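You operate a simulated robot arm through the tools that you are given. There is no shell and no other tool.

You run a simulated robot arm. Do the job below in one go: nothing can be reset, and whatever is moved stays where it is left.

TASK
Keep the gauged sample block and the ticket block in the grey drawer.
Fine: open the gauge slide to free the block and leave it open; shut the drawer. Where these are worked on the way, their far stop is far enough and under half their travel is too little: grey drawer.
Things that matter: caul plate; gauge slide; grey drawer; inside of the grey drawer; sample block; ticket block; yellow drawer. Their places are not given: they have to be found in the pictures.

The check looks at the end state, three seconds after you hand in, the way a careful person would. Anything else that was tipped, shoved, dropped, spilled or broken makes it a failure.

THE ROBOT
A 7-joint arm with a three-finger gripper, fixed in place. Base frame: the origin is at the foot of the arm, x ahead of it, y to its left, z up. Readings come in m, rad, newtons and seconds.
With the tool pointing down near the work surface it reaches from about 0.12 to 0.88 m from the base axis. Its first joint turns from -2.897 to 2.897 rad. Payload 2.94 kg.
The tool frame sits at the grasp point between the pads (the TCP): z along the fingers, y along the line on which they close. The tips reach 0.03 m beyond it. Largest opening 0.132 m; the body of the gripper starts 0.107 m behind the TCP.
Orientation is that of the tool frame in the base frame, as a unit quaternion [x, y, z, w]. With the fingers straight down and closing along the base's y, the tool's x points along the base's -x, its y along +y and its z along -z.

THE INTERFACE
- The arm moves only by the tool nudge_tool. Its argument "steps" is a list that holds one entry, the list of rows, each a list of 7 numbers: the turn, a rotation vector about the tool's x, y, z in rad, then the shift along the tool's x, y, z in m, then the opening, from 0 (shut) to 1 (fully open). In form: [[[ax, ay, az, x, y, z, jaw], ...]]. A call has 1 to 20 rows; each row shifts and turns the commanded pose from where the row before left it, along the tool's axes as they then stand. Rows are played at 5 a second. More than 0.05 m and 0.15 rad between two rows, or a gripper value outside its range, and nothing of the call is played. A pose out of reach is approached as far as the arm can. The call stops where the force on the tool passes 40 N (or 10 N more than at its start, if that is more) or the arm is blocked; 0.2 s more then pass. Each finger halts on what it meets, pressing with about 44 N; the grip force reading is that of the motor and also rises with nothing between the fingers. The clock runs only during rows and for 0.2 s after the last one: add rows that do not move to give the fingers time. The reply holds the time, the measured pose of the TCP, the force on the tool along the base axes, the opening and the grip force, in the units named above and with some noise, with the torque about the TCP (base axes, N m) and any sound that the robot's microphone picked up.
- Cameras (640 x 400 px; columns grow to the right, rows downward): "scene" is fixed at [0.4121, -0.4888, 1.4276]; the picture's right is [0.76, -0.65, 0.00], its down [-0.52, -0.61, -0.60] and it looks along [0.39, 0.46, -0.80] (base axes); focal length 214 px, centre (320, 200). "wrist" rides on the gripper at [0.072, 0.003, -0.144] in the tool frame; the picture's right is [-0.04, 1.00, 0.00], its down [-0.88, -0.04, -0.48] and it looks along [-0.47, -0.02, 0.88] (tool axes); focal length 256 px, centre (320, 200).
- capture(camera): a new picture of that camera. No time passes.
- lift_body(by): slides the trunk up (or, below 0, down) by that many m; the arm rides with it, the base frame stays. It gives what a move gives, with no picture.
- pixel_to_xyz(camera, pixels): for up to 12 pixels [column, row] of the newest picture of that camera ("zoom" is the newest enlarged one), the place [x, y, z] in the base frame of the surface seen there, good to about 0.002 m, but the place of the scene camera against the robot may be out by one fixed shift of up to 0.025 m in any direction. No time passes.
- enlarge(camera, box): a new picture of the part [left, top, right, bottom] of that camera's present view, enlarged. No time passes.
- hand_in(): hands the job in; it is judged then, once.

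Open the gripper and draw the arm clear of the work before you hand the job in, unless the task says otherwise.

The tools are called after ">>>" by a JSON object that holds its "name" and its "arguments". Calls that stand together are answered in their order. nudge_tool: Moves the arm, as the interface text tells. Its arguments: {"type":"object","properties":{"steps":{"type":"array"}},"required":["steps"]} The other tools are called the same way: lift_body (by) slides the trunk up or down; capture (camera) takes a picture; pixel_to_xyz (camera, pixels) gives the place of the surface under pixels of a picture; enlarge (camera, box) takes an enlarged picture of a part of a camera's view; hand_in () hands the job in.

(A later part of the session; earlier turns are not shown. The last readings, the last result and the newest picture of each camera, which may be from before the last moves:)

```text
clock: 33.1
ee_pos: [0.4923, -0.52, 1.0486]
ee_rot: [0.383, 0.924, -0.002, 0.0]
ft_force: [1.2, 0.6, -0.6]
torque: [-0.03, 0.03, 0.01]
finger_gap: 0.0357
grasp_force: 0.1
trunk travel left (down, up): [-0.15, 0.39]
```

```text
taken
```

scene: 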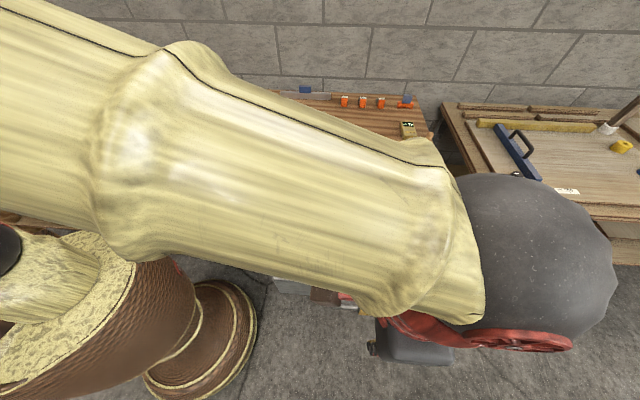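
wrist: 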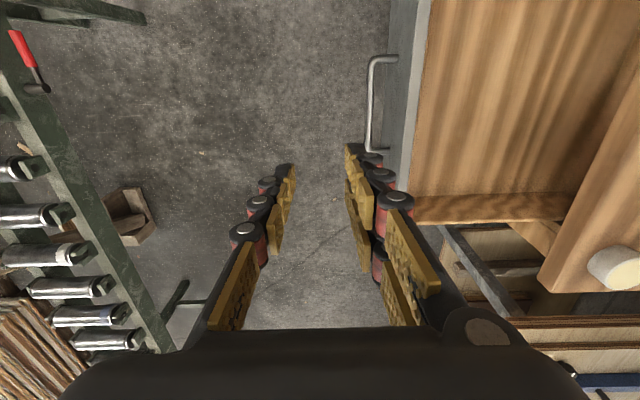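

The drawer interior (floor around (490,110)) looks empty. I'll measure floor, walls and front.

>>> {"name": "pixel_to_xyz", "arguments": {"camera": "wrist", "pixels": [[369, 110], [403, 60], [405, 110], [418, 100], [450, 100], [520, 100], [580, 60], [480, 190], [490, 208], [560, 200], [590, 180], [420, 30]]}}

>>> {"name": "enlarge", "arguments": {"camera": "wrist", "box": [340, 0, 640, 240]}}

```text
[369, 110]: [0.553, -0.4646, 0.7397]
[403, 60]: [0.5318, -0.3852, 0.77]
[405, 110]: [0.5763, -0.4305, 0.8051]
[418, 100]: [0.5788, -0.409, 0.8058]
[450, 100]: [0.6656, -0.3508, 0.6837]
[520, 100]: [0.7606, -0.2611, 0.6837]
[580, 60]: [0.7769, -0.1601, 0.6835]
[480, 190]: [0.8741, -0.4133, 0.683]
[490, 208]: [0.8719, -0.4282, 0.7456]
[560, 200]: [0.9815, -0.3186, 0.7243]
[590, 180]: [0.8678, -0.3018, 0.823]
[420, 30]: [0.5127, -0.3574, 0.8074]
```

```text
1.67 times, centred on (490, 120) of wrist
```

zoom: 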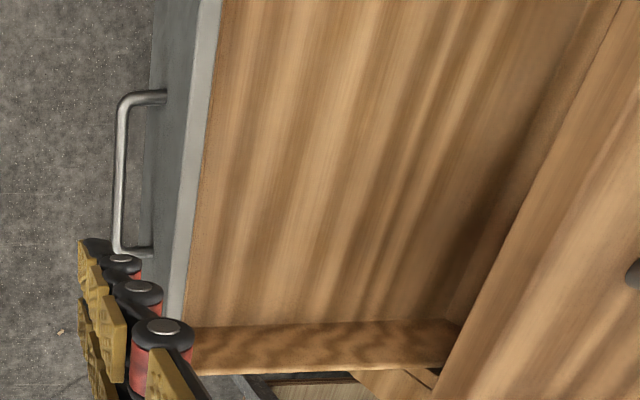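

Drawer interior: floor z≈0.6835, front inner face v≈0.12, bench edge v≈0.40, right wall u≈0.91, and it's empty. Next I'll travel at z≈1.05 back over to the gauged block with the jaws at ~79 mm.

>>> {"name": "nudge_tool", "arguments": {"steps": [[[0, 0, 0, 0.0358, 0.03276, 0, 0.6], [0, 0, 0, 0.0358, 0.03276, 0, 0.6], [0, 0, 0, 0.0358, 0.03276, 0, 0.6], [0, 0, 0, 0.0358, 0.03276, 0, 0.6], [0, 0, 0, 0.0358, 0.03276, 0, 0.6], [0, 0, 0, 0.0358, 0.03276, 0, 0.6], [0, 0, 0, 0.0358, 0.03276, 0, 0.6], [0, 0, 0, 0.0358, 0.03276, 0, 0.6], [0, 0, 0, 0.0358, 0.03276, 0, 0.6], [0, 0, 0, 0.0358, 0.03276, 0, 0.6], [0, 0, 0, 0.0358, 0.03276, 0, 0.6], [0, 0, 0, 0.0358, 0.03276, 0, 0.6], [0, 0, 0, 0.0358, 0.03276, 0, 0.6], [0, 0, 0, 0.0358, 0.03276, 0, 0.6], [0, 0, 0, 0.0358, 0.03276, 0, 0.6], [0, 0, 0, 0.0358, 0.03276, 0, 0.6], [0, 0, 0, 0.0358, 0.03276, 0, 0.6], [0, 0, 0, 0, 0, 0, 0.6], [0, 0, 0, 0, 0, 0, 0.6]]]}}

>>> {"name": "capture", "arguments": {"camera": "wrist"}}

>>> {"name": "capture", "arguments": {"camera": "scene"}}

```text
clock: 37.1
ee_pos: [0.4577, 0.3025, 1.0483]
ee_rot: [0.383, 0.924, -0.002, 0.0]
ft_force: [-0.2, 0.5, -1.1]
torque: [0.0, -0.01, -0.01]
finger_gap: 0.079
grasp_force: 0.1
trunk travel left (down, up): [-0.15, 0.39]
```

```text
taken
```

wrist: 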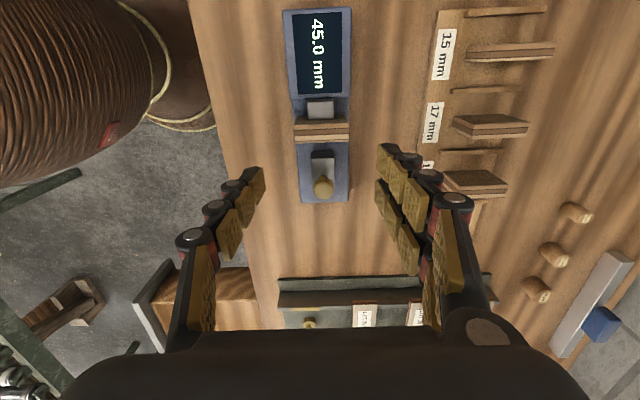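

```text
taken
```

scene: 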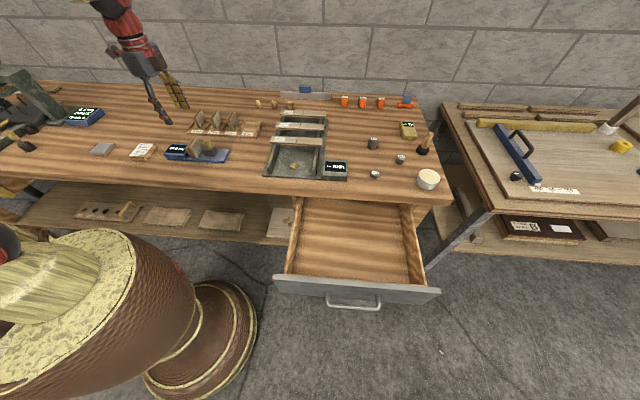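

The block is at about (322,130) between anvil and slide. I'll enlarge and measure its edges from here.

>>> {"name": "enlarge", "arguments": {"camera": "wrist", "box": [260, 70, 400, 210]}}

>>> {"name": "pixel_to_xyz", "arguments": {"camera": "wrist", "pixels": [[297, 124], [345, 124], [322, 122], [322, 135], [297, 135], [346, 135], [322, 105], [322, 157], [324, 185], [318, 115]]}}

```text
2.86 times, centred on (330, 140) of wrist
```

zoom: 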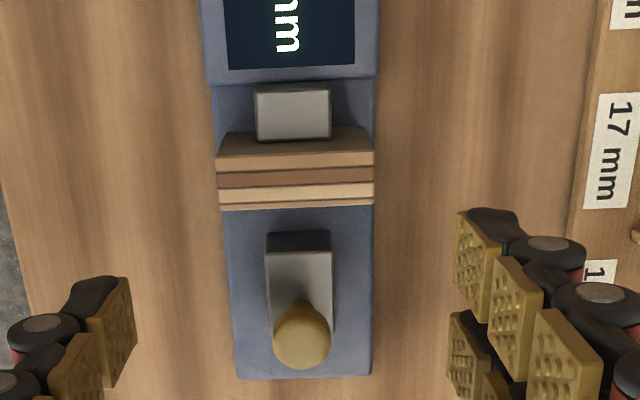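

```text
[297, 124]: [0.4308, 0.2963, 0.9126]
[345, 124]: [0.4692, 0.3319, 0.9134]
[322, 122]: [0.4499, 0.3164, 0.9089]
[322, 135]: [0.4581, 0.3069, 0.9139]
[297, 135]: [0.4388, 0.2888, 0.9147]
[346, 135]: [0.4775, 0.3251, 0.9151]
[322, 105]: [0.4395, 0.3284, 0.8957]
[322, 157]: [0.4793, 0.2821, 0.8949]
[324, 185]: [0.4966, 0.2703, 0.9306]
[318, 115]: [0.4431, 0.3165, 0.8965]
```

Block spans v 0.5115–0.571 and u 0.0955–0.117, centre (u 0.1065, v 0.541). I'll adjust by 3–4 mm, descend to TCP z≈0.912 and close on its end faces.

>>> {"name": "nudge_tool", "arguments": {"steps": [[[0, 0, 0, 0.003, 0.004, 0.03, 0.6], [0, 0, 0, 0, 0, 0.03, 0.6], [0, 0, 0, 0, 0, 0.03, 0.6], [0, 0, 0, 0, 0, 0.026, 0.6], [0, 0, 0, 0, 0, 0.02, 0.6], [0, 0, 0, 0, 0, 0, 0.6], [0, 0, 0, 0, 0, 0, 0.4], [0, 0, 0, 0, 0, 0, 0.3], [0, 0, 0, 0, 0, 0, 0.3], [0, 0, 0, 0, 0, 0, 0.3]]]}}

>>> {"name": "capture", "arguments": {"camera": "wrist"}}

>>> {"name": "enlarge", "arguments": {"camera": "scene", "box": [130, 80, 260, 175]}}

```text
clock: 39.3
ee_pos: [0.4583, 0.3091, 0.9124]
ee_rot: [0.383, 0.924, -0.002, -0.001]
ft_force: [-0.5, -0.1, 0.7]
torque: [0.0, 0.08, 0.02]
finger_gap: 0.0584
grasp_force: 38.4
trunk travel left (down, up): [-0.15, 0.39]
```

```text
taken
```

wrist: 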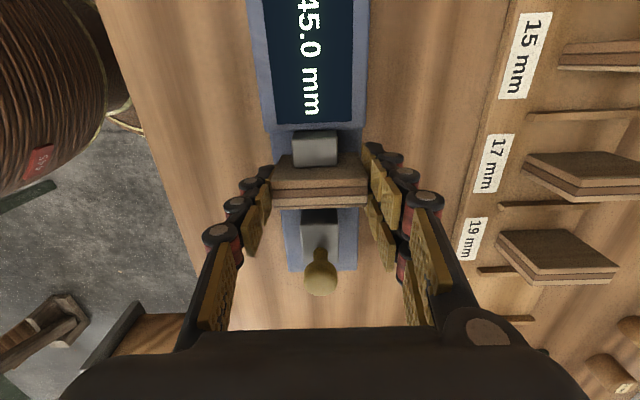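

```text
4.21 times, centred on (195, 128) of scene
```

zoom: 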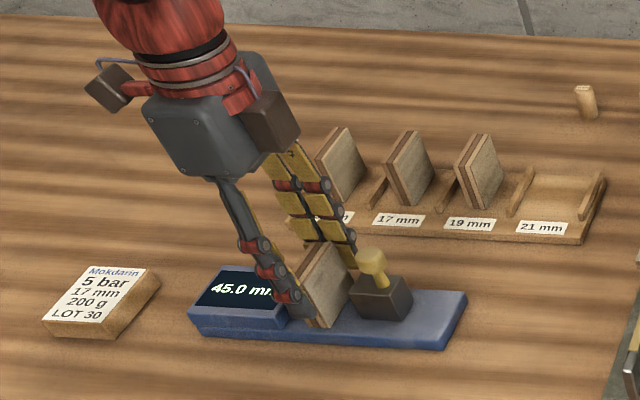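

The block is held (gap 0.0584, 38 N). I'll lift straight up, first slowly, and check that it comes along.

>>> {"name": "nudge_tool", "arguments": {"steps": [[[0, 0, 0, 0, 0, 0, 0.25], [0, 0, 0, 0, 0, -0.01, 0.25], [0, 0, 0, 0, 0, -0.02, 0.25], [0, 0, 0, 0, 0, -0.03, 0.25], [0, 0, 0, 0, 0, -0.04, 0.25], [0, 0, 0, 0, 0, -0.04, 0.25], [0, 0, 0, 0, 0, 0, 0.25]]]}}

>>> {"name": "capture", "arguments": {"camera": "wrist"}}

>>> {"name": "enlarge", "arguments": {"camera": "scene", "box": [110, 40, 260, 175]}}

```text
clock: 40.9
ee_pos: [0.4579, 0.3091, 1.0531]
ee_rot: [0.383, 0.924, -0.002, 0.0]
ft_force: [0.1, 0.0, -0.3]
torque: [0.04, -0.02, 0.01]
finger_gap: 0.0584
grasp_force: 43.9
trunk travel left (down, up): [-0.15, 0.39]
```

```text
taken
```

wrist: 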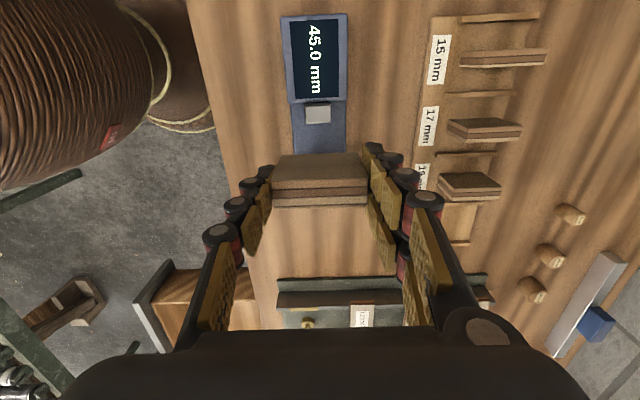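

```text
2.96 times, centred on (185, 108) of scene
```

zoom: 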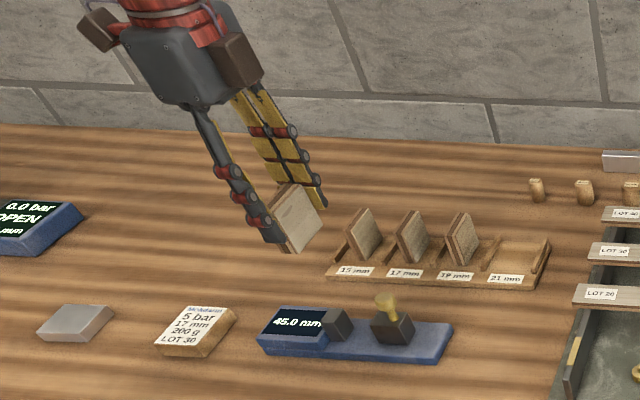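

The block hangs upright in the grip; its bottom is ~48 mm below the TCP. I'll carry it over the open drawer (u≈0.70, v≈0.24) at z≈1.05.

>>> {"name": "nudge_tool", "arguments": {"steps": [[[0, 0, 0, -0.0425, -0.0216, 0, 0.25], [0, 0, 0, -0.0425, -0.0216, 0, 0.25], [0, 0, 0, -0.0425, -0.0216, 0, 0.25], [0, 0, 0, -0.0425, -0.0216, 0, 0.25], [0, 0, 0, -0.0425, -0.0216, 0, 0.25], [0, 0, 0, -0.0425, -0.0216, 0, 0.25], [0, 0, 0, -0.0425, -0.0216, 0, 0.25], [0, 0, 0, -0.0425, -0.0216, 0, 0.25], [0, 0, 0, -0.0425, -0.0216, 0, 0.25], [0, 0, 0, -0.0425, -0.0216, 0, 0.25], [0, 0, 0, -0.0425, -0.0216, 0, 0.25], [0, 0, 0, -0.0425, -0.0216, 0, 0.25], [0, 0, 0, -0.0425, -0.0216, 0, 0.25], [0, 0, 0, -0.0425, -0.0216, 0, 0.25], [0, 0, 0, 0, 0, 0, 0.25], [0, 0, 0, 0, 0, 0, 0.25]]]}}

>>> {"name": "capture", "arguments": {"camera": "wrist"}}

>>> {"name": "capture", "arguments": {"camera": "scene"}}

```text
clock: 44.3
ee_pos: [0.6628, -0.3265, 1.0529]
ee_rot: [0.383, 0.924, -0.002, 0.0]
ft_force: [-0.3, -0.3, 0.5]
torque: [-0.01, 0.03, 0.01]
finger_gap: 0.0585
grasp_force: 43.7
trunk travel left (down, up): [-0.15, 0.39]
```

```text
taken
```

wrist: 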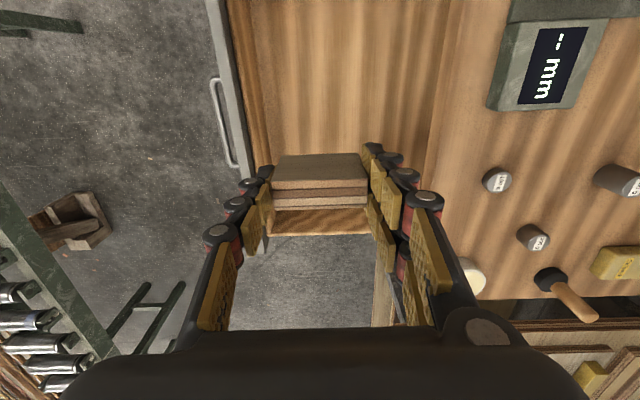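

```text
taken
```

scene: 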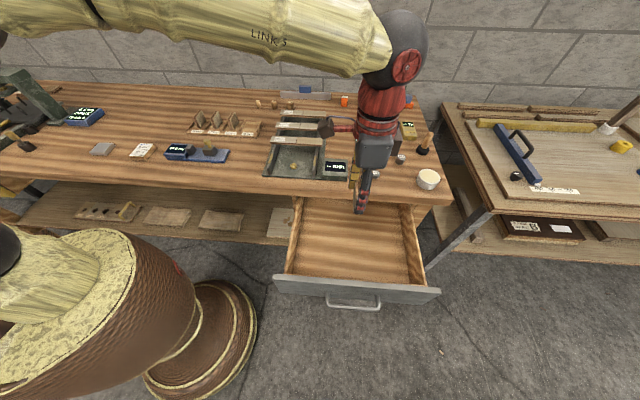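

Over the drawer at v≈0.238. I'll descend in steps to z≈0.79 first and check clearances.

>>> {"name": "nudge_tool", "arguments": {"steps": [[[0, 0, 0, 0, 0, 0.04, 0.25], [0, 0, 0, 0, 0, 0.04, 0.25], [0, 0, 0, 0, 0, 0.04, 0.25], [0, 0, 0, 0, 0, 0.04, 0.25], [0, 0, 0, 0, 0, 0.04, 0.25], [0, 0, 0, 0, 0, 0.03, 0.25], [0, 0, 0, 0, 0, 0.03, 0.25], [0, 0, 0, 0, 0, 0, 0.25]]]}}

>>> {"name": "capture", "arguments": {"camera": "wrist"}}

>>> {"name": "capture", "arguments": {"camera": "scene"}}

```text
clock: 46.1
ee_pos: [0.6638, -0.3274, 0.7925]
ee_rot: [0.384, 0.923, -0.001, -0.001]
ft_force: [0.3, -0.4, -0.8]
torque: [0.05, 0.01, 0.01]
finger_gap: 0.0588
grasp_force: 43.8
trunk travel left (down, up): [-0.15, 0.39]
```

```text
taken
```

wrist: 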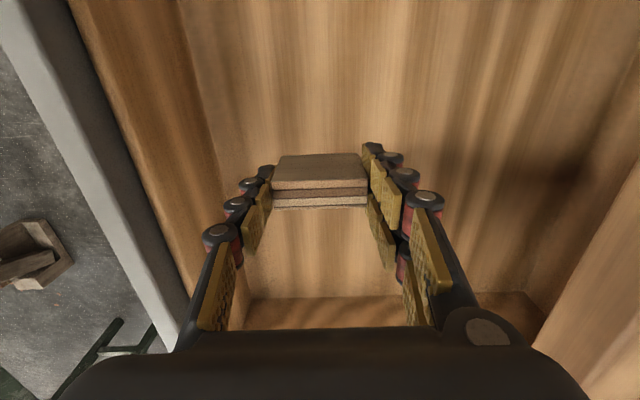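

```text
taken
```

scene: 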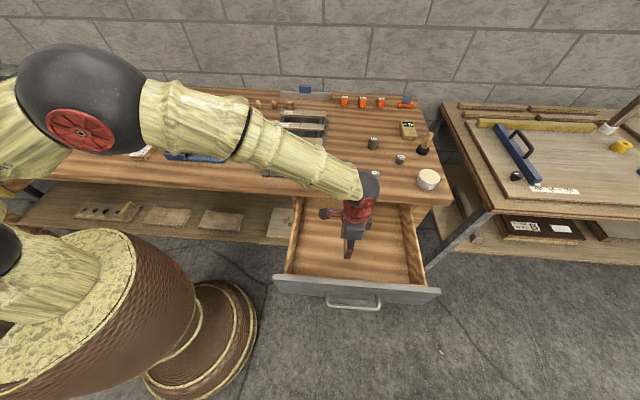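

Everything is clear. I'll lower the last 58 mm slowly to just about touch the drawer floor (expected TCP z≈0.732).

>>> {"name": "nudge_tool", "arguments": {"steps": [[[0, 0, 0, 0, 0, 0.02, 0.25], [0, 0, 0, 0, 0, 0.02, 0.25], [0, 0, 0, 0, 0, 0.01, 0.25], [0, 0, 0, 0, 0, 0.005, 0.25], [0, 0, 0, 0, 0, 0.003, 0.25], [0, 0, 0, 0, 0, 0.001, 0.25], [0, 0, 0, 0, 0, 0, 0.25]]]}}

```text
clock: 47.7
ee_pos: [0.6641, -0.3253, 0.7327]
ee_rot: [0.383, 0.924, -0.002, 0.0]
ft_force: [-0.7, -1.0, 0.0]
torque: [0.0, -0.02, 0.02]
finger_gap: 0.0588
grasp_force: 43.8
trunk travel left (down, up): [-0.15, 0.39]
```

No contact yet at z=0.7327. I'll go down millimetre by millimetre until force shows.

>>> {"name": "nudge_tool", "arguments": {"steps": [[[0, 0, 0, 0, 0, 0.001, 0.25], [0, 0, 0, 0, 0, 0.001, 0.25], [0, 0, 0, 0, 0, 0, 0.25]]]}}

>>> {"name": "capture", "arguments": {"camera": "wrist"}}

```text
clock: 48.5
ee_pos: [0.6636, -0.3274, 0.7315]
ee_rot: [0.384, 0.924, -0.002, 0.0]
ft_force: [0.0, 0.4, -1.4]
torque: [0.0, -0.02, 0.01]
finger_gap: 0.0586
grasp_force: 44.2
trunk travel left (down, up): [-0.15, 0.39]
```

```text
taken
```

wrist: 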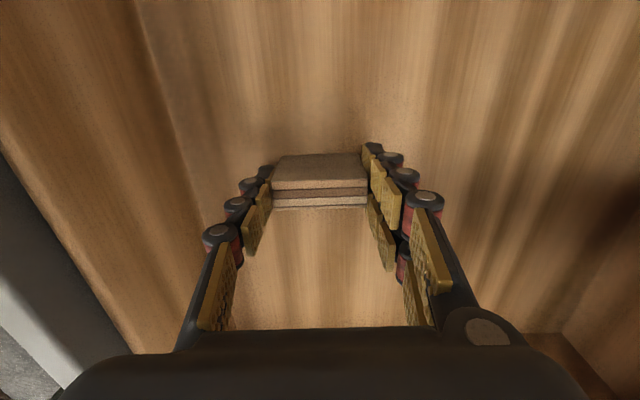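

Still only noise-level force. Two more millimetres down.

>>> {"name": "nudge_tool", "arguments": {"steps": [[[0, 0, 0, 0, 0, 0.001, 0.25], [0, 0, 0, 0, 0, 0, 0.25], [0, 0, 0, 0, 0, 0.001, 0.25], [0, 0, 0, 0, 0, 0, 0.25]]]}}

>>> {"name": "enlarge", "arguments": {"camera": "wrist", "box": [220, 120, 420, 260]}}

```text
clock: 49.5
ee_pos: [0.663, -0.3261, 0.7314]
ee_rot: [0.384, 0.924, -0.002, 0.0]
ft_force: [-3.1, 0.4, 12.6]
torque: [0.19, 0.02, 0.02]
finger_gap: 0.0587
grasp_force: 43.5
trunk travel left (down, up): [-0.15, 0.39]
```

```text
2.86 times, centred on (320, 190) of wrist
```

zoom: 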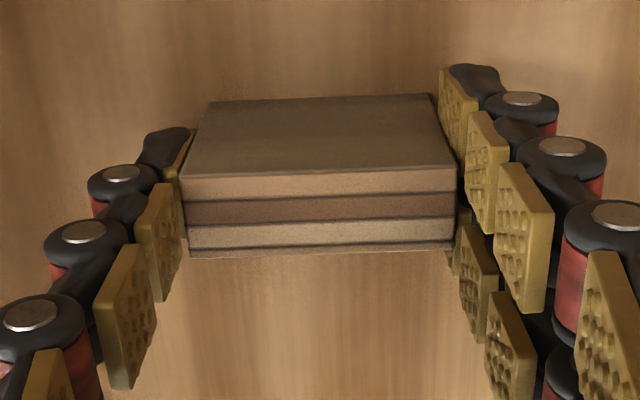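

Contact with the floor (12.6 N upward). I'll ease off 1 mm, open the jaws to 79 mm and lift straight out.

>>> {"name": "nudge_tool", "arguments": {"steps": [[[0, 0, 0, 0, 0, -0.001, 0.25], [0, 0, 0, 0, 0, 0, 0.5], [0, 0, 0, 0, 0, 0, 0.6], [0, 0, 0, 0, 0, 0, 0.6], [0, 0, 0, 0, 0, 0, 0.6], [0, 0, 0, 0, 0, -0.02, 0.6], [0, 0, 0, 0, 0, -0.03, 0.6], [0, 0, 0, 0, 0, -0.04, 0.6], [0, 0, 0, 0, 0, -0.04, 0.6], [0, 0, 0, 0, 0, -0.04, 0.6], [0, 0, 0, 0, 0, -0.045, 0.6], [0, 0, 0, 0, 0, -0.045, 0.6], [0, 0, 0, 0, 0, -0.045, 0.6], [0, 0, 0, 0, 0, 0, 0.6]]]}}

>>> {"name": "capture", "arguments": {"camera": "wrist"}}

>>> {"name": "capture", "arguments": {"camera": "scene"}}

```text
clock: 52.5
ee_pos: [0.6651, -0.3254, 1.0355]
ee_rot: [0.383, 0.924, -0.001, -0.001]
ft_force: [-0.3, -0.5, 0.5]
torque: [-0.02, 0.01, -0.01]
finger_gap: 0.0794
grasp_force: 0.0
trunk travel left (down, up): [-0.15, 0.39]
```

```text
taken
```

wrist: 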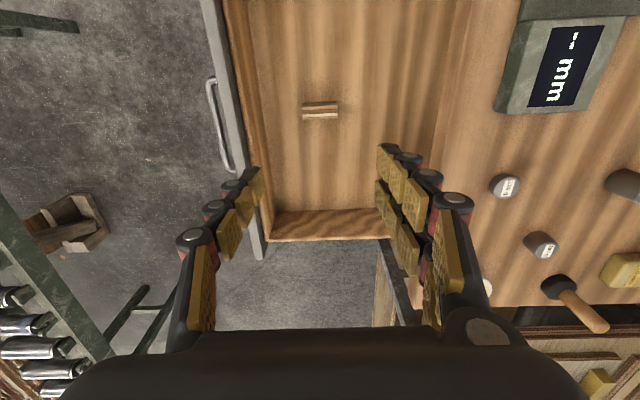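

```text
taken
```

scene: 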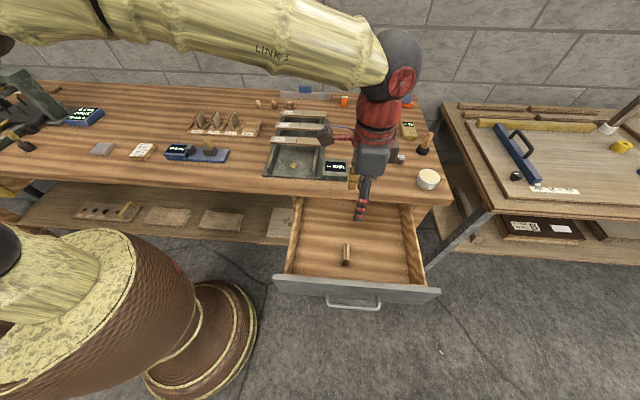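

The sample block stands in the drawer at about (345,255) of the scene. Before heading for the ticket block I'll check how near the press stands to it.

>>> {"name": "pixel_to_xyz", "arguments": {"camera": "scene", "pixels": [[45, 95], [20, 75], [55, 115], [85, 117], [25, 145], [38, 130], [102, 149], [142, 152], [10, 110]]}}

>>> {"name": "enlarge", "arguments": {"camera": "scene", "box": [0, 60, 170, 170]}}

```text
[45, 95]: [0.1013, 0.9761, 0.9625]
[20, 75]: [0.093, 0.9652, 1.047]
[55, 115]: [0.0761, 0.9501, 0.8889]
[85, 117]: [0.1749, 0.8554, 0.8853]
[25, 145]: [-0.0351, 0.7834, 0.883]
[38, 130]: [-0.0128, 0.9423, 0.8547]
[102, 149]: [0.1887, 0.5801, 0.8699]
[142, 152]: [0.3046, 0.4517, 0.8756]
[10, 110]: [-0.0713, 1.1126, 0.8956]
```

```text
3.64 times, centred on (85, 115) of scene
```

zoom: 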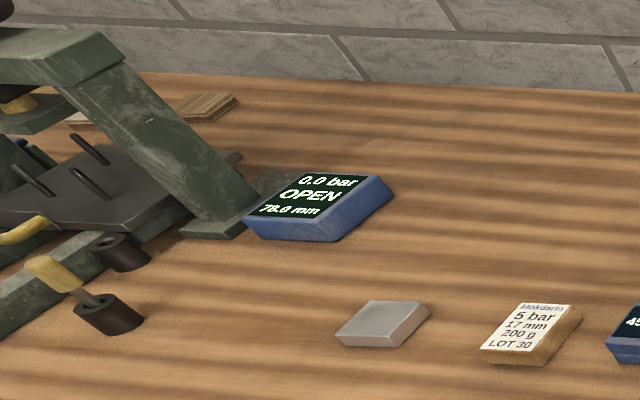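

The press is far enough away (y>0.78). I'll travel to above the ticket block at ≈(0.27,0.44).

>>> {"name": "nudge_tool", "arguments": {"steps": [[[0, 0, 0, 0.0455, 0.01445, 0, 0.6], [0, 0, 0, 0.0455, 0.01445, 0, 0.6], [0, 0, 0, 0.0455, 0.01445, 0, 0.6], [0, 0, 0, 0.0455, 0.01445, 0, 0.6], [0, 0, 0, 0.0455, 0.01445, 0, 0.6], [0, 0, 0, 0.0455, 0.01445, 0, 0.6], [0, 0, 0, 0.0455, 0.01445, 0, 0.6], [0, 0, 0, 0.0455, 0.01445, 0, 0.6], [0, 0, 0, 0.0455, 0.01445, 0, 0.6], [0, 0, 0, 0.0455, 0.01445, 0, 0.6], [0, 0, 0, 0.0455, 0.01445, 0, 0.6], [0, 0, 0, 0.0455, 0.01445, 0, 0.6], [0, 0, 0, 0.0455, 0.01445, 0, 0.6], [0, 0, 0, 0.0455, 0.01445, 0, 0.6], [0, 0, 0, 0.0455, 0.01445, 0, 0.6], [0, 0, 0, 0.0455, 0.01445, 0, 0.6], [0, 0, 0, 0.0455, 0.01445, 0, 0.6], [0, 0, 0, 0.0455, 0.01445, 0, 0.6], [0, 0, 0, 0, 0, 0, 0.6], [0, 0, 0, 0, 0, 0, 0.6]]]}}

>>> {"name": "capture", "arguments": {"camera": "wrist"}}

>>> {"name": "capture", "arguments": {"camera": "scene"}}

```text
clock: 56.7
ee_pos: [0.2683, 0.436, 1.0334]
ee_rot: [0.383, 0.924, -0.002, -0.001]
ft_force: [0.8, 0.3, 0.1]
torque: [0.03, 0.02, 0.02]
finger_gap: 0.0791
grasp_force: 0.0
trunk travel left (down, up): [-0.15, 0.39]
```

```text
taken
```

wrist: 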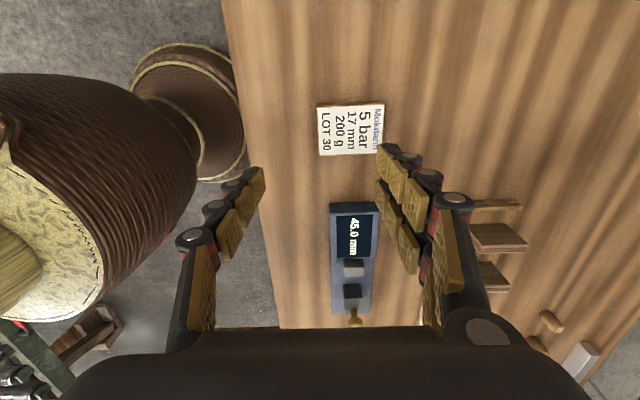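

```text
taken
```

scene: 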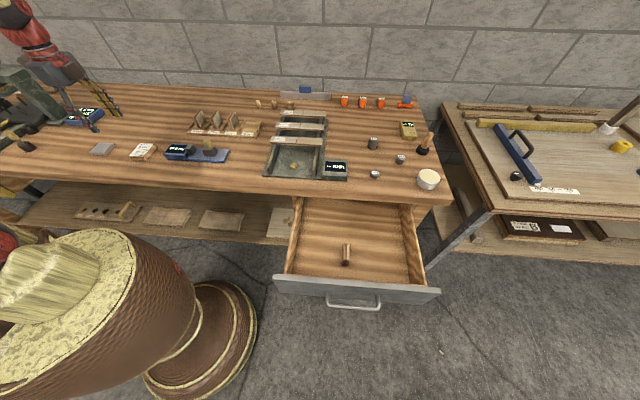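

The ticket block is at about (350,130) in the wrist view. I'll enlarge it and measure its corners for grasp planning.

>>> {"name": "enlarge", "arguments": {"camera": "wrist", "box": [290, 80, 430, 180]}}

>>> {"name": "pixel_to_xyz", "arguments": {"camera": "wrist", "pixels": [[318, 108], [384, 105], [322, 154], [381, 150], [350, 130], [350, 103], [350, 154], [335, 215], [312, 130], [395, 120]]}}

```text
4.00 times, centred on (360, 130) of wrist
```

zoom: 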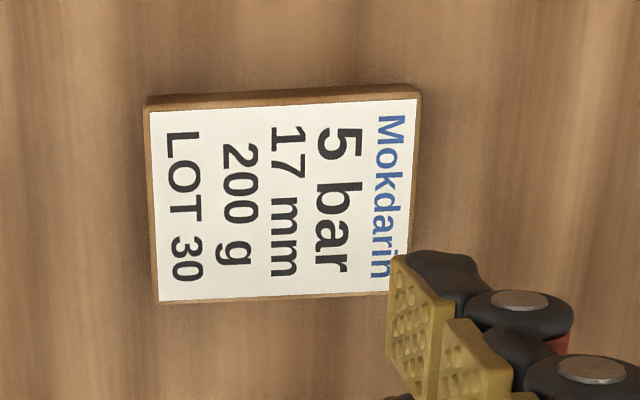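

```text
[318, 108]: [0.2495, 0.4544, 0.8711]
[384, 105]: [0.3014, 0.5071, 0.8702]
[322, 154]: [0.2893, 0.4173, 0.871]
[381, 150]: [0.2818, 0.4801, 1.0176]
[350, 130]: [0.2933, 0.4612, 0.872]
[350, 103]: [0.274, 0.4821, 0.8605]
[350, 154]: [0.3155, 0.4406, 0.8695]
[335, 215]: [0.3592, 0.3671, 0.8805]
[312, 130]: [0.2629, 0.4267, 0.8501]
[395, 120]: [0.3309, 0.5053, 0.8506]
```

Ticket block: centre ≈(0.2933,0.4612), about 74 mm along v by 55 mm along u, top z≈0.871, aligned with the tool. I'll open to 99 mm, shift +35 mm along v, descend to TCP z≈0.885 and check before closing.

>>> {"name": "nudge_tool", "arguments": {"steps": [[[0, 0, 0, 0, 0.0355, 0, 0.75], [0, 0, 0, 0, 0, 0, 0.75], [0, 0, 0, 0, 0, 0.04, 0.75], [0, 0, 0, 0, 0, 0.04, 0.75], [0, 0, 0, 0, 0, 0.03, 0.75], [0, 0, 0, 0, 0, 0, 0.75]]]}}

>>> {"name": "capture", "arguments": {"camera": "wrist"}}

```text
clock: 58.1
ee_pos: [0.2949, 0.4615, 0.9231]
ee_rot: [0.383, 0.924, -0.001, -0.001]
ft_force: [0.5, 0.1, 0.1]
torque: [0.0, 0.01, -0.02]
finger_gap: 0.0992
grasp_force: 0.2
trunk travel left (down, up): [-0.15, 0.39]
```

```text
taken
```

wrist: 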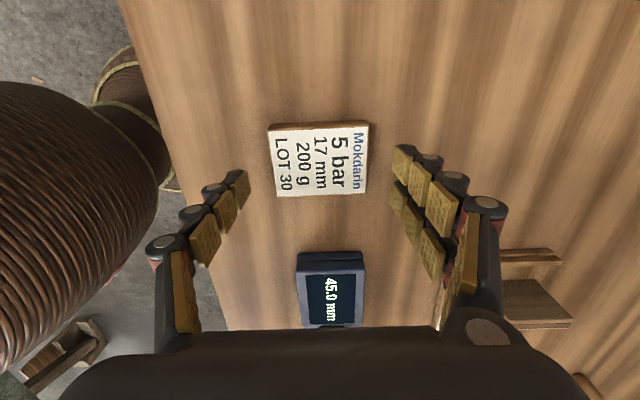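

Both finger sets straddle the ticket block. I'll verify its edges once more from this closer view.

>>> {"name": "pixel_to_xyz", "arguments": {"camera": "wrist", "pixels": [[271, 130], [366, 128], [278, 192], [362, 190], [319, 160], [272, 150], [365, 150]]}}

```text
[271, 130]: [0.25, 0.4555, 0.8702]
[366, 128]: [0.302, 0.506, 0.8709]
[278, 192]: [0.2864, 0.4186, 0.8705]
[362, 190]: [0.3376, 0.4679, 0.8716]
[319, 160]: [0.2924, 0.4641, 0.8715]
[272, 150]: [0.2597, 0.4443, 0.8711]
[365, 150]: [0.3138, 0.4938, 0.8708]
```

The TCP is centred on the block within 1 mm. I'll descend the remaining 38 mm and close.

>>> {"name": "nudge_tool", "arguments": {"steps": [[[0, 0, 0, 0, 0, 0.02, 0.75], [0, 0, 0, 0, 0, 0.013, 0.75], [0, 0, 0, 0, 0, 0.005, 0.75], [0, 0, 0, 0, 0, 0, 0.75], [0, 0, 0, 0, 0, 0, 0.6], [0, 0, 0, 0, 0, 0, 0.45], [0, 0, 0, 0, 0, 0, 0.4], [0, 0, 0, 0, 0, 0, 0.4], [0, 0, 0, 0, 0, 0, 0.4]]]}}

>>> {"name": "capture", "arguments": {"camera": "wrist"}}

```text
clock: 60.1
ee_pos: [0.2934, 0.4622, 0.8863]
ee_rot: [0.383, 0.924, -0.001, -0.001]
ft_force: [0.7, 0.9, 2.0]
torque: [-0.04, 0.07, 0.02]
finger_gap: 0.0791
grasp_force: 44.1
trunk travel left (down, up): [-0.15, 0.39]
```

```text
taken
```

wrist: 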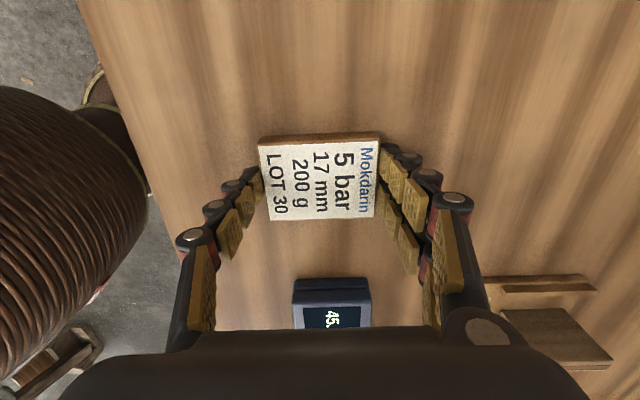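

Gripped (gap 0.079, 44 N) on the ticket block's ends. I'll lift it slowly and check.

>>> {"name": "nudge_tool", "arguments": {"steps": [[[0, 0, 0, 0, 0, -0.005, 0.4], [0, 0, 0, 0, 0, -0.015, 0.4], [0, 0, 0, 0, 0, -0.03, 0.4], [0, 0, 0, 0, 0, -0.04, 0.4], [0, 0, 0, 0, 0, -0.04, 0.4], [0, 0, 0, 0, 0, -0.03, 0.4], [0, 0, 0, 0, 0, 0, 0.4]]]}}

>>> {"name": "capture", "arguments": {"camera": "wrist"}}

>>> {"name": "enlarge", "arguments": {"camera": "scene", "box": [30, 40, 260, 180]}}

```text
clock: 61.7
ee_pos: [0.2933, 0.4627, 1.0464]
ee_rot: [0.384, 0.923, -0.001, 0.0]
ft_force: [0.1, -0.7, 0.2]
torque: [0.02, -0.01, 0.01]
finger_gap: 0.0789
grasp_force: 44.2
trunk travel left (down, up): [-0.15, 0.39]
```

```text
taken
```

wrist: 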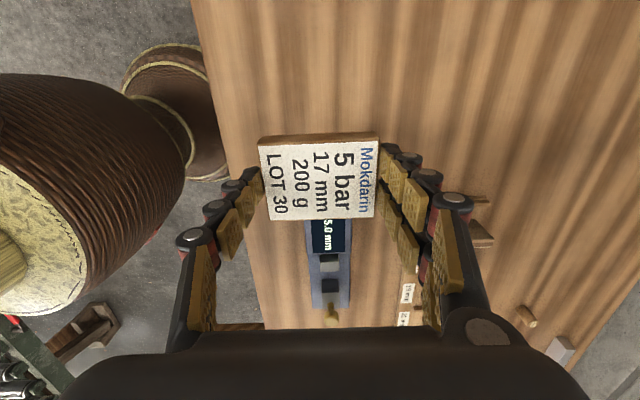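

```text
2.78 times, centred on (145, 110) of scene
```

zoom: 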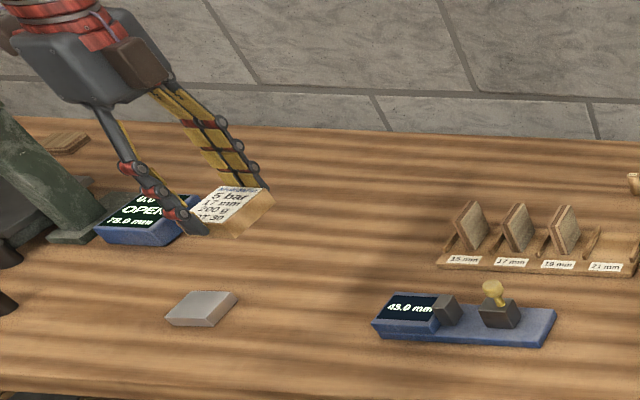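

The ticket block is held level. I'll carry it over the open drawer, left of the sample block (u≈0.61, v≈0.24).

>>> {"name": "nudge_tool", "arguments": {"steps": [[[0, 0, 0, -0.04293, -0.01733, 0, 0.4], [0, 0, 0, -0.04293, -0.01733, 0, 0.4], [0, 0, 0, -0.04293, -0.01733, 0, 0.4], [0, 0, 0, -0.04293, -0.01733, 0, 0.4], [0, 0, 0, -0.04293, -0.01733, 0, 0.4], [0, 0, 0, -0.04293, -0.01733, 0, 0.4], [0, 0, 0, -0.04293, -0.01733, 0, 0.4], [0, 0, 0, -0.04293, -0.01733, 0, 0.4], [0, 0, 0, -0.04293, -0.01733, 0, 0.4], [0, 0, 0, -0.04293, -0.01733, 0, 0.4], [0, 0, 0, -0.04293, -0.01733, 0, 0.4], [0, 0, 0, -0.04293, -0.01733, 0, 0.4], [0, 0, 0, -0.04293, -0.01733, 0, 0.4], [0, 0, 0, -0.04293, -0.01733, 0, 0.4], [0, 0, 0, -0.04293, -0.01733, 0, 0.4], [0, 0, 0, -0.04293, -0.01733, 0, 0.4], [0, 0, 0, -0.04293, -0.01733, 0, 0.4], [0, 0, 0, 0, 0, 0, 0.4], [0, 0, 0, 0, 0, 0, 0.4]]]}}

>>> {"name": "capture", "arguments": {"camera": "wrist"}}

>>> {"name": "capture", "arguments": {"camera": "scene"}}

```text
clock: 65.7
ee_pos: [0.6018, -0.262, 1.0475]
ee_rot: [0.384, 0.923, -0.001, 0.0]
ft_force: [1.0, 0.2, -0.3]
torque: [-0.03, 0.02, 0.05]
finger_gap: 0.0789
grasp_force: 44.1
trunk travel left (down, up): [-0.15, 0.39]
```

```text
taken
```

wrist: 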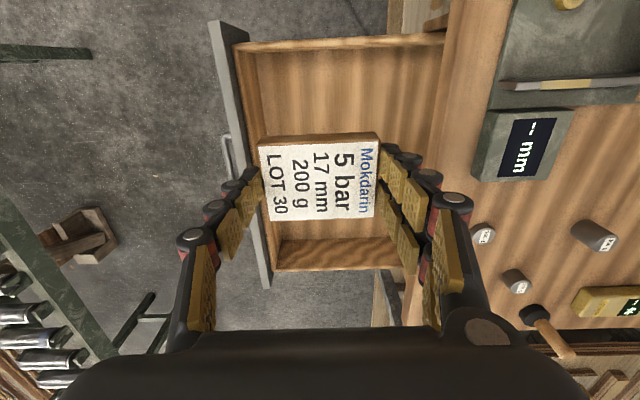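

```text
taken
```

scene: 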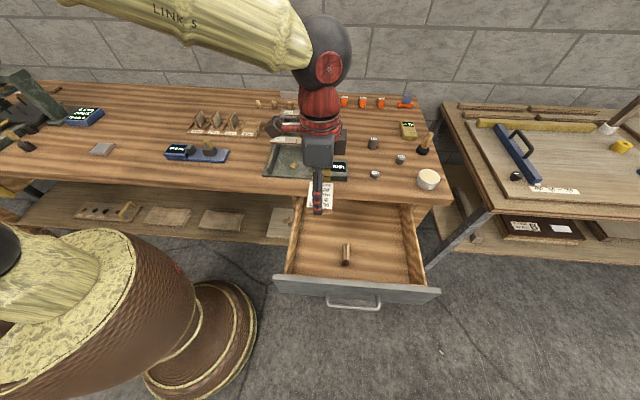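

The ticket block is above the drawer with the sample block hidden behind it. I'll check the left wall's position and then descend.

>>> {"name": "pixel_to_xyz", "arguments": {"camera": "wrist", "pixels": [[345, 43], [345, 60], [240, 100], [232, 100], [440, 100], [430, 60], [330, 250]]}}

>>> {"name": "nudge_tool", "arguments": {"steps": [[[0, 0, 0, 0, 0, 0.04, 0.4], [0, 0, 0, 0, 0, 0.04, 0.4], [0, 0, 0, 0, 0, 0.04, 0.4], [0, 0, 0, 0, 0, 0.04, 0.4], [0, 0, 0, 0, 0, 0.04, 0.4], [0, 0, 0, 0, 0, 0.03, 0.4], [0, 0, 0, 0, 0, 0.03, 0.4], [0, 0, 0, 0, 0, 0, 0.4]]]}}

>>> {"name": "capture", "arguments": {"camera": "wrist"}}

>>> {"name": "capture", "arguments": {"camera": "scene"}}

```text
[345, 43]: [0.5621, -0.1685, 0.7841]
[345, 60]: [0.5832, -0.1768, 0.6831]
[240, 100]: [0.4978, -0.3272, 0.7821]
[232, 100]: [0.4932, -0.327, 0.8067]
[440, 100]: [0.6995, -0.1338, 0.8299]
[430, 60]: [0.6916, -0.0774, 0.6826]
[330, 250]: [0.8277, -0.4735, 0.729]
```

```text
clock: 67.5
ee_pos: [0.6002, -0.262, 0.7873]
ee_rot: [0.383, 0.924, -0.002, -0.001]
ft_force: [0.7, 0.0, -0.7]
torque: [0.01, 0.0, 0.01]
finger_gap: 0.0791
grasp_force: 44.3
trunk travel left (down, up): [-0.15, 0.39]
```

```text
taken
```

wrist: 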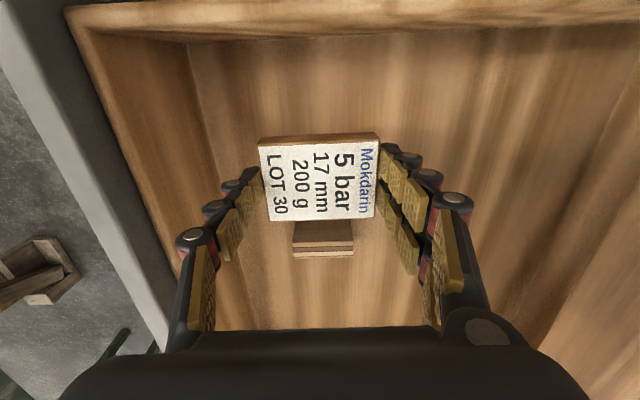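

```text
taken
```

scene: 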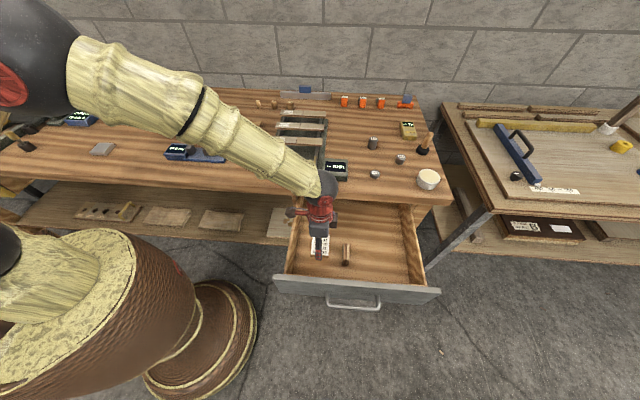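

Clear on all sides; the sample block is visible standing beyond. I'll lower the last ~67 mm slowly.

>>> {"name": "nudge_tool", "arguments": {"steps": [[[0, 0, 0, 0, 0, 0.03, 0.4], [0, 0, 0, 0, 0, 0.02, 0.4], [0, 0, 0, 0, 0, 0.01, 0.4], [0, 0, 0, 0, 0, 0.005, 0.4], [0, 0, 0, 0, 0, 0.002, 0.4], [0, 0, 0, 0, 0, 0, 0.4], [0, 0, 0, 0, 0, 0.001, 0.4], [0, 0, 0, 0, 0, 0, 0.4]]]}}

```text
clock: 69.3
ee_pos: [0.6, -0.2622, 0.7195]
ee_rot: [0.383, 0.924, -0.002, -0.001]
ft_force: [1.0, -0.4, -0.2]
torque: [0.0, -0.04, -0.03]
finger_gap: 0.0787
grasp_force: 44.4
trunk travel left (down, up): [-0.15, 0.39]
```

No contact yet at 0.7195. Continuing in 1 mm steps.

>>> {"name": "nudge_tool", "arguments": {"steps": [[[0, 0, 0, 0, 0, 0.001, 0.4], [0, 0, 0, 0, 0, 0, 0.4], [0, 0, 0, 0, 0, 0.001, 0.4], [0, 0, 0, 0, 0, 0, 0.4]]]}}

```text
clock: 70.3
ee_pos: [0.6008, -0.2613, 0.7188]
ee_rot: [0.384, 0.923, -0.002, 0.0]
ft_force: [-1.8, 1.6, 10.1]
torque: [0.18, 0.16, 0.01]
finger_gap: 0.0789
grasp_force: 43.6
trunk travel left (down, up): [-0.15, 0.39]
```

The block touches the floor (10 N). I'll ease off, open the jaws to 99 mm and lift out.

>>> {"name": "nudge_tool", "arguments": {"steps": [[[0, 0, 0, 0, 0, -0.0008, 0.4], [0, 0, 0, 0, 0, 0, 0.65], [0, 0, 0, 0, 0, 0, 0.75], [0, 0, 0, 0, 0, 0, 0.75], [0, 0, 0, 0, 0, 0, 0.75], [0, 0, 0, 0, 0, -0.02, 0.75], [0, 0, 0, 0, 0, -0.03, 0.75], [0, 0, 0, 0, 0, -0.04, 0.75], [0, 0, 0, 0, 0, -0.04, 0.75], [0, 0, 0, 0, 0, -0.045, 0.75], [0, 0, 0, 0, 0, -0.045, 0.75], [0, 0, 0, 0, 0, -0.045, 0.75], [0, 0, 0, 0, 0, -0.045, 0.75], [0, 0, 0, 0, 0, 0, 0.75]]]}}

>>> {"name": "capture", "arguments": {"camera": "wrist"}}

>>> {"name": "capture", "arguments": {"camera": "scene"}}

```text
clock: 73.3
ee_pos: [0.6015, -0.2625, 1.0293]
ee_rot: [0.383, 0.924, -0.002, 0.0]
ft_force: [-0.1, 0.8, -0.5]
torque: [-0.01, -0.01, 0.03]
finger_gap: 0.099
grasp_force: 0.0
trunk travel left (down, up): [-0.15, 0.39]
```

```text
taken
```

wrist: 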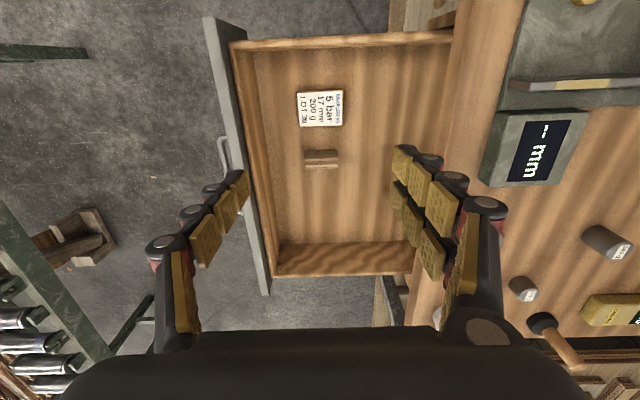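

```text
taken
```

scene: 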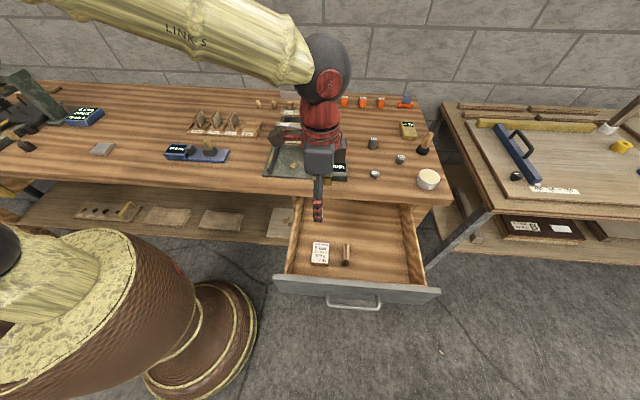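

Both blocks sit neatly in the drawer, and the bench looks undisturbed. Now I'll go to the handle again: move out in front, tilt 22°, and descend to the pre-grasp point above the bar.

>>> {"name": "nudge_tool", "arguments": {"steps": [[[0, 0, 0, -0.0175, -0.0375, 0, 0.6], [0, 0, 0, -0.0175, -0.0375, 0, 0.4], [0, 0, 0, -0.0175, -0.0375, 0, 0.27], [0, 0, 0, -0.0175, -0.0375, 0, 0.27], [0, 0, 0, -0.0175, -0.0375, 0, 0.27], [0, 0, 0, -0.0175, -0.0375, 0, 0.27], [-0.13, 0, 0, 0, 0, 0, 0.27], [-0.13, 0, 0, 0, 0, 0, 0.27], [-0.13, 0, 0, 0, 0, 0, 0.27], [0, 0, 0, 0, -0.0139, 0.0338, 0.27], [0, 0, 0, 0, -0.0139, 0.0338, 0.27], [0, 0, 0, 0, -0.0139, 0.0338, 0.27], [0, 0, 0, 0, -0.0139, 0.0338, 0.27], [0, 0, 0, 0, -0.0139, 0.0338, 0.27], [0, 0, 0, 0, 0, 0, 0.27], [0, 0, 0, 0, 0, 0, 0.27]]]}}

>>> {"name": "capture", "arguments": {"camera": "wrist"}}

>>> {"name": "capture", "arguments": {"camera": "scene"}}

```text
clock: 76.7
ee_pos: [0.5151, -0.496, 0.8467]
ee_rot: [0.376, 0.906, 0.178, 0.074]
ft_force: [0.0, 0.1, 1.1]
torque: [0.0, 0.01, 0.01]
finger_gap: 0.0359
grasp_force: 0.0
trunk travel left (down, up): [-0.15, 0.39]
```

```text
taken
```

wrist: 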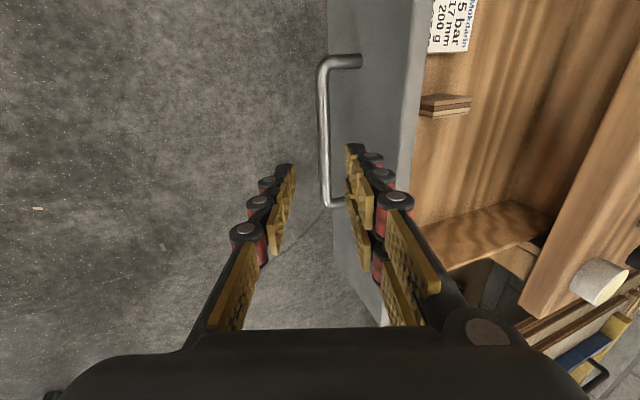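

```text
taken
```

scene: 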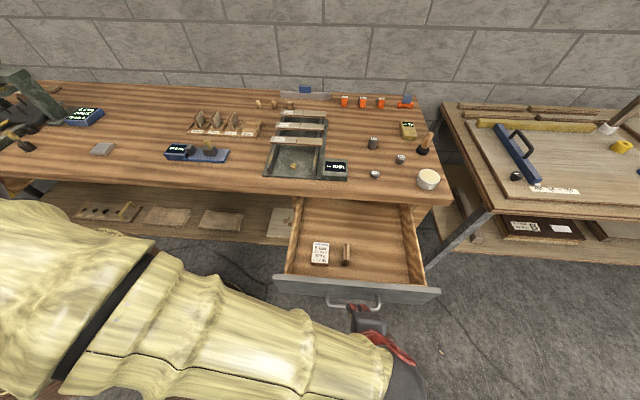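

The bar is seen at x≈322–327 from y=60 to 205. I'll measure it here before the approach.

>>> {"name": "pixel_to_xyz", "arguments": {"camera": "wrist", "pixels": [[322, 100], [323, 130], [325, 160], [327, 190], [350, 61], [320, 130], [326, 130], [372, 110]]}}

```text
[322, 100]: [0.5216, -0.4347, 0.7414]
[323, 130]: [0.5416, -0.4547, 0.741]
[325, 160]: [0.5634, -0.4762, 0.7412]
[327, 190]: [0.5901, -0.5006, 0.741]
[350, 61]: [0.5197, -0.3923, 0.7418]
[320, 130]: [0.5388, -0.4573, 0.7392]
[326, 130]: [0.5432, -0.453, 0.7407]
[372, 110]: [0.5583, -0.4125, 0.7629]
```

Bar centre is 3 mm off the mid-plane, ~121 mm ahead. I'll advance 108 mm and grip it.

>>> {"name": "nudge_tool", "arguments": {"steps": [[[0, 0, 0, 0, 0.001, 0.03, 0.27], [0, 0, 0, 0, 0, 0.03, 0.27], [0, 0, 0, 0, 0, 0.026, 0.27], [0, 0, 0, 0, 0, 0.022, 0.27], [0, 0, 0, 0, 0, 0, 0.27], [0, 0, 0, 0, 0, 0, 0.1], [0, 0, 0, 0, 0, 0, 0], [0, 0, 0, 0, 0, 0, 0], [0, 0, 0, 0, 0, 0, 0]]]}}

>>> {"name": "capture", "arguments": {"camera": "wrist"}}

```text
clock: 78.7
ee_pos: [0.5458, -0.4652, 0.7472]
ee_rot: [0.376, 0.907, 0.178, 0.073]
ft_force: [9.0, 8.9, 3.5]
torque: [0.08, -0.2, 0.54]
finger_gap: 0.0119
grasp_force: 35.7
trunk travel left (down, up): [-0.15, 0.39]
```

```text
taken
```

wrist: 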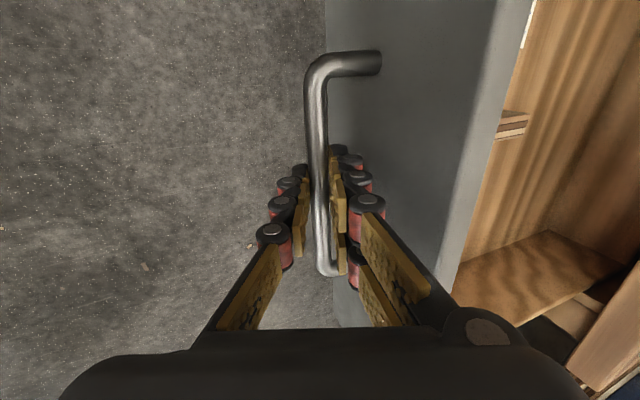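

Gripped the bar. I'll push the drawer in gently along +v at ≤0.05 m/s so the blocks stay put, first 0.18 m.

>>> {"name": "nudge_tool", "arguments": {"steps": [[[0, 0, 0, 0, 0.00278, 0.00114, 0], [0, 0, 0, 0, 0.00555, 0.00228, 0], [0, 0, 0, 5e-05, 0.00833, 0.00342, 0], [0, 0, 0, 5e-05, 0.00925, 0.0038, 0], [0, 0, 0, 5e-05, 0.00925, 0.0038, 0], [0, 0, 0, 5e-05, 0.00925, 0.0038, 0], [0, 0, 0, 5e-05, 0.00925, 0.0038, 0], [0, 0, 0, 5e-05, 0.00925, 0.0038, 0], [0, 0, 0, 5e-05, 0.00925, 0.0038, 0], [0, 0, 0, 5e-05, 0.00925, 0.0038, 0], [0, 0, 0, 5e-05, 0.00925, 0.0038, 0], [0, 0, 0, 5e-05, 0.00925, 0.0038, 0], [0, 0, 0, 5e-05, 0.00925, 0.0038, 0], [0, 0, 0, 5e-05, 0.00925, 0.0038, 0], [0, 0, 0, 5e-05, 0.00925, 0.0038, 0], [0, 0, 0, 5e-05, 0.00925, 0.0038, 0], [0, 0, 0, 5e-05, 0.00925, 0.0038, 0], [0, 0, 0, 5e-05, 0.00833, 0.00342, 0], [0, 0, 0, 0, 0.00555, 0.00228, 0], [0, 0, 0, 0, 0.00278, 0.00114, 0]]]}}

>>> {"name": "capture", "arguments": {"camera": "wrist"}}

>>> {"name": "capture", "arguments": {"camera": "scene"}}

```text
clock: 82.9
ee_pos: [0.6691, -0.343, 0.7461]
ee_rot: [0.376, 0.906, 0.177, 0.076]
ft_force: [11.7, -15.4, 16.7]
torque: [-0.5, -0.61, 0.34]
finger_gap: 0.012
grasp_force: 38.7
trunk travel left (down, up): [-0.15, 0.39]
```

```text
taken
```

wrist: 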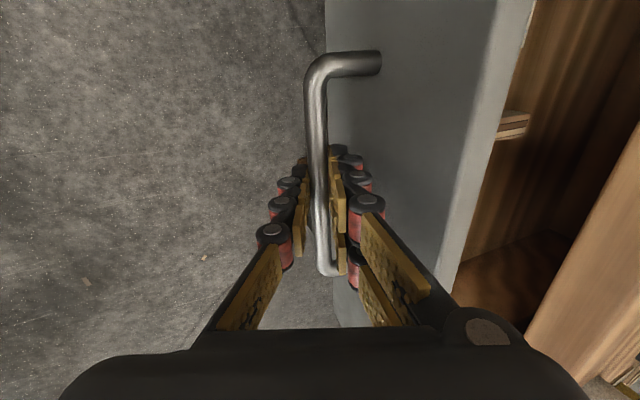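

```text
taken
```

scene: 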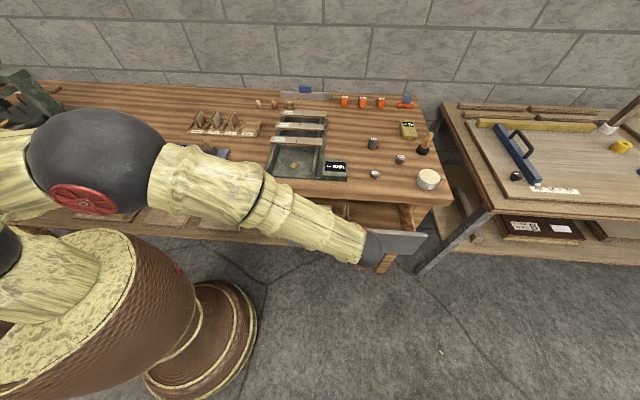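

The drawer has moved ~174 mm, with a side force building (+19 N along u, 17 N up) from slight misdirection. I'll relieve that by shifting ~2 mm in +u and ~1 mm up, then read again.

>>> {"name": "nudge_tool", "arguments": {"steps": [[[0, 0, 0, -0.001, 0.0002, -0.0005, 0], [0, 0, 0, -0.001, 0.0002, -0.0005, 0], [0, 0, 0, 0, 0, 0, 0]]]}}

```text
clock: 83.7
ee_pos: [0.6687, -0.3413, 0.7487]
ee_rot: [0.375, 0.907, 0.179, 0.073]
ft_force: [6.7, -9.9, 16.1]
torque: [-0.29, -0.43, 0.5]
finger_gap: 0.0122
grasp_force: 38.8
trunk travel left (down, up): [-0.15, 0.39]
```

Side force is down to ~12 N; still 16 N vertical. Another small correction up and +u.

>>> {"name": "nudge_tool", "arguments": {"steps": [[[0, 0, 0, -0.001, 0.0004, -0.0009, 0], [0, 0, 0, 0, 0.0004, -0.0009, 0], [0, 0, 0, 0, 0, 0, 0]]]}}

```text
clock: 84.5
ee_pos: [0.6692, -0.3429, 0.747]
ee_rot: [0.376, 0.906, 0.178, 0.072]
ft_force: [-0.9, -3.5, 1.8]
torque: [-0.51, -0.53, 0.4]
finger_gap: 0.0122
grasp_force: 38.7
trunk travel left (down, up): [-0.15, 0.39]
```

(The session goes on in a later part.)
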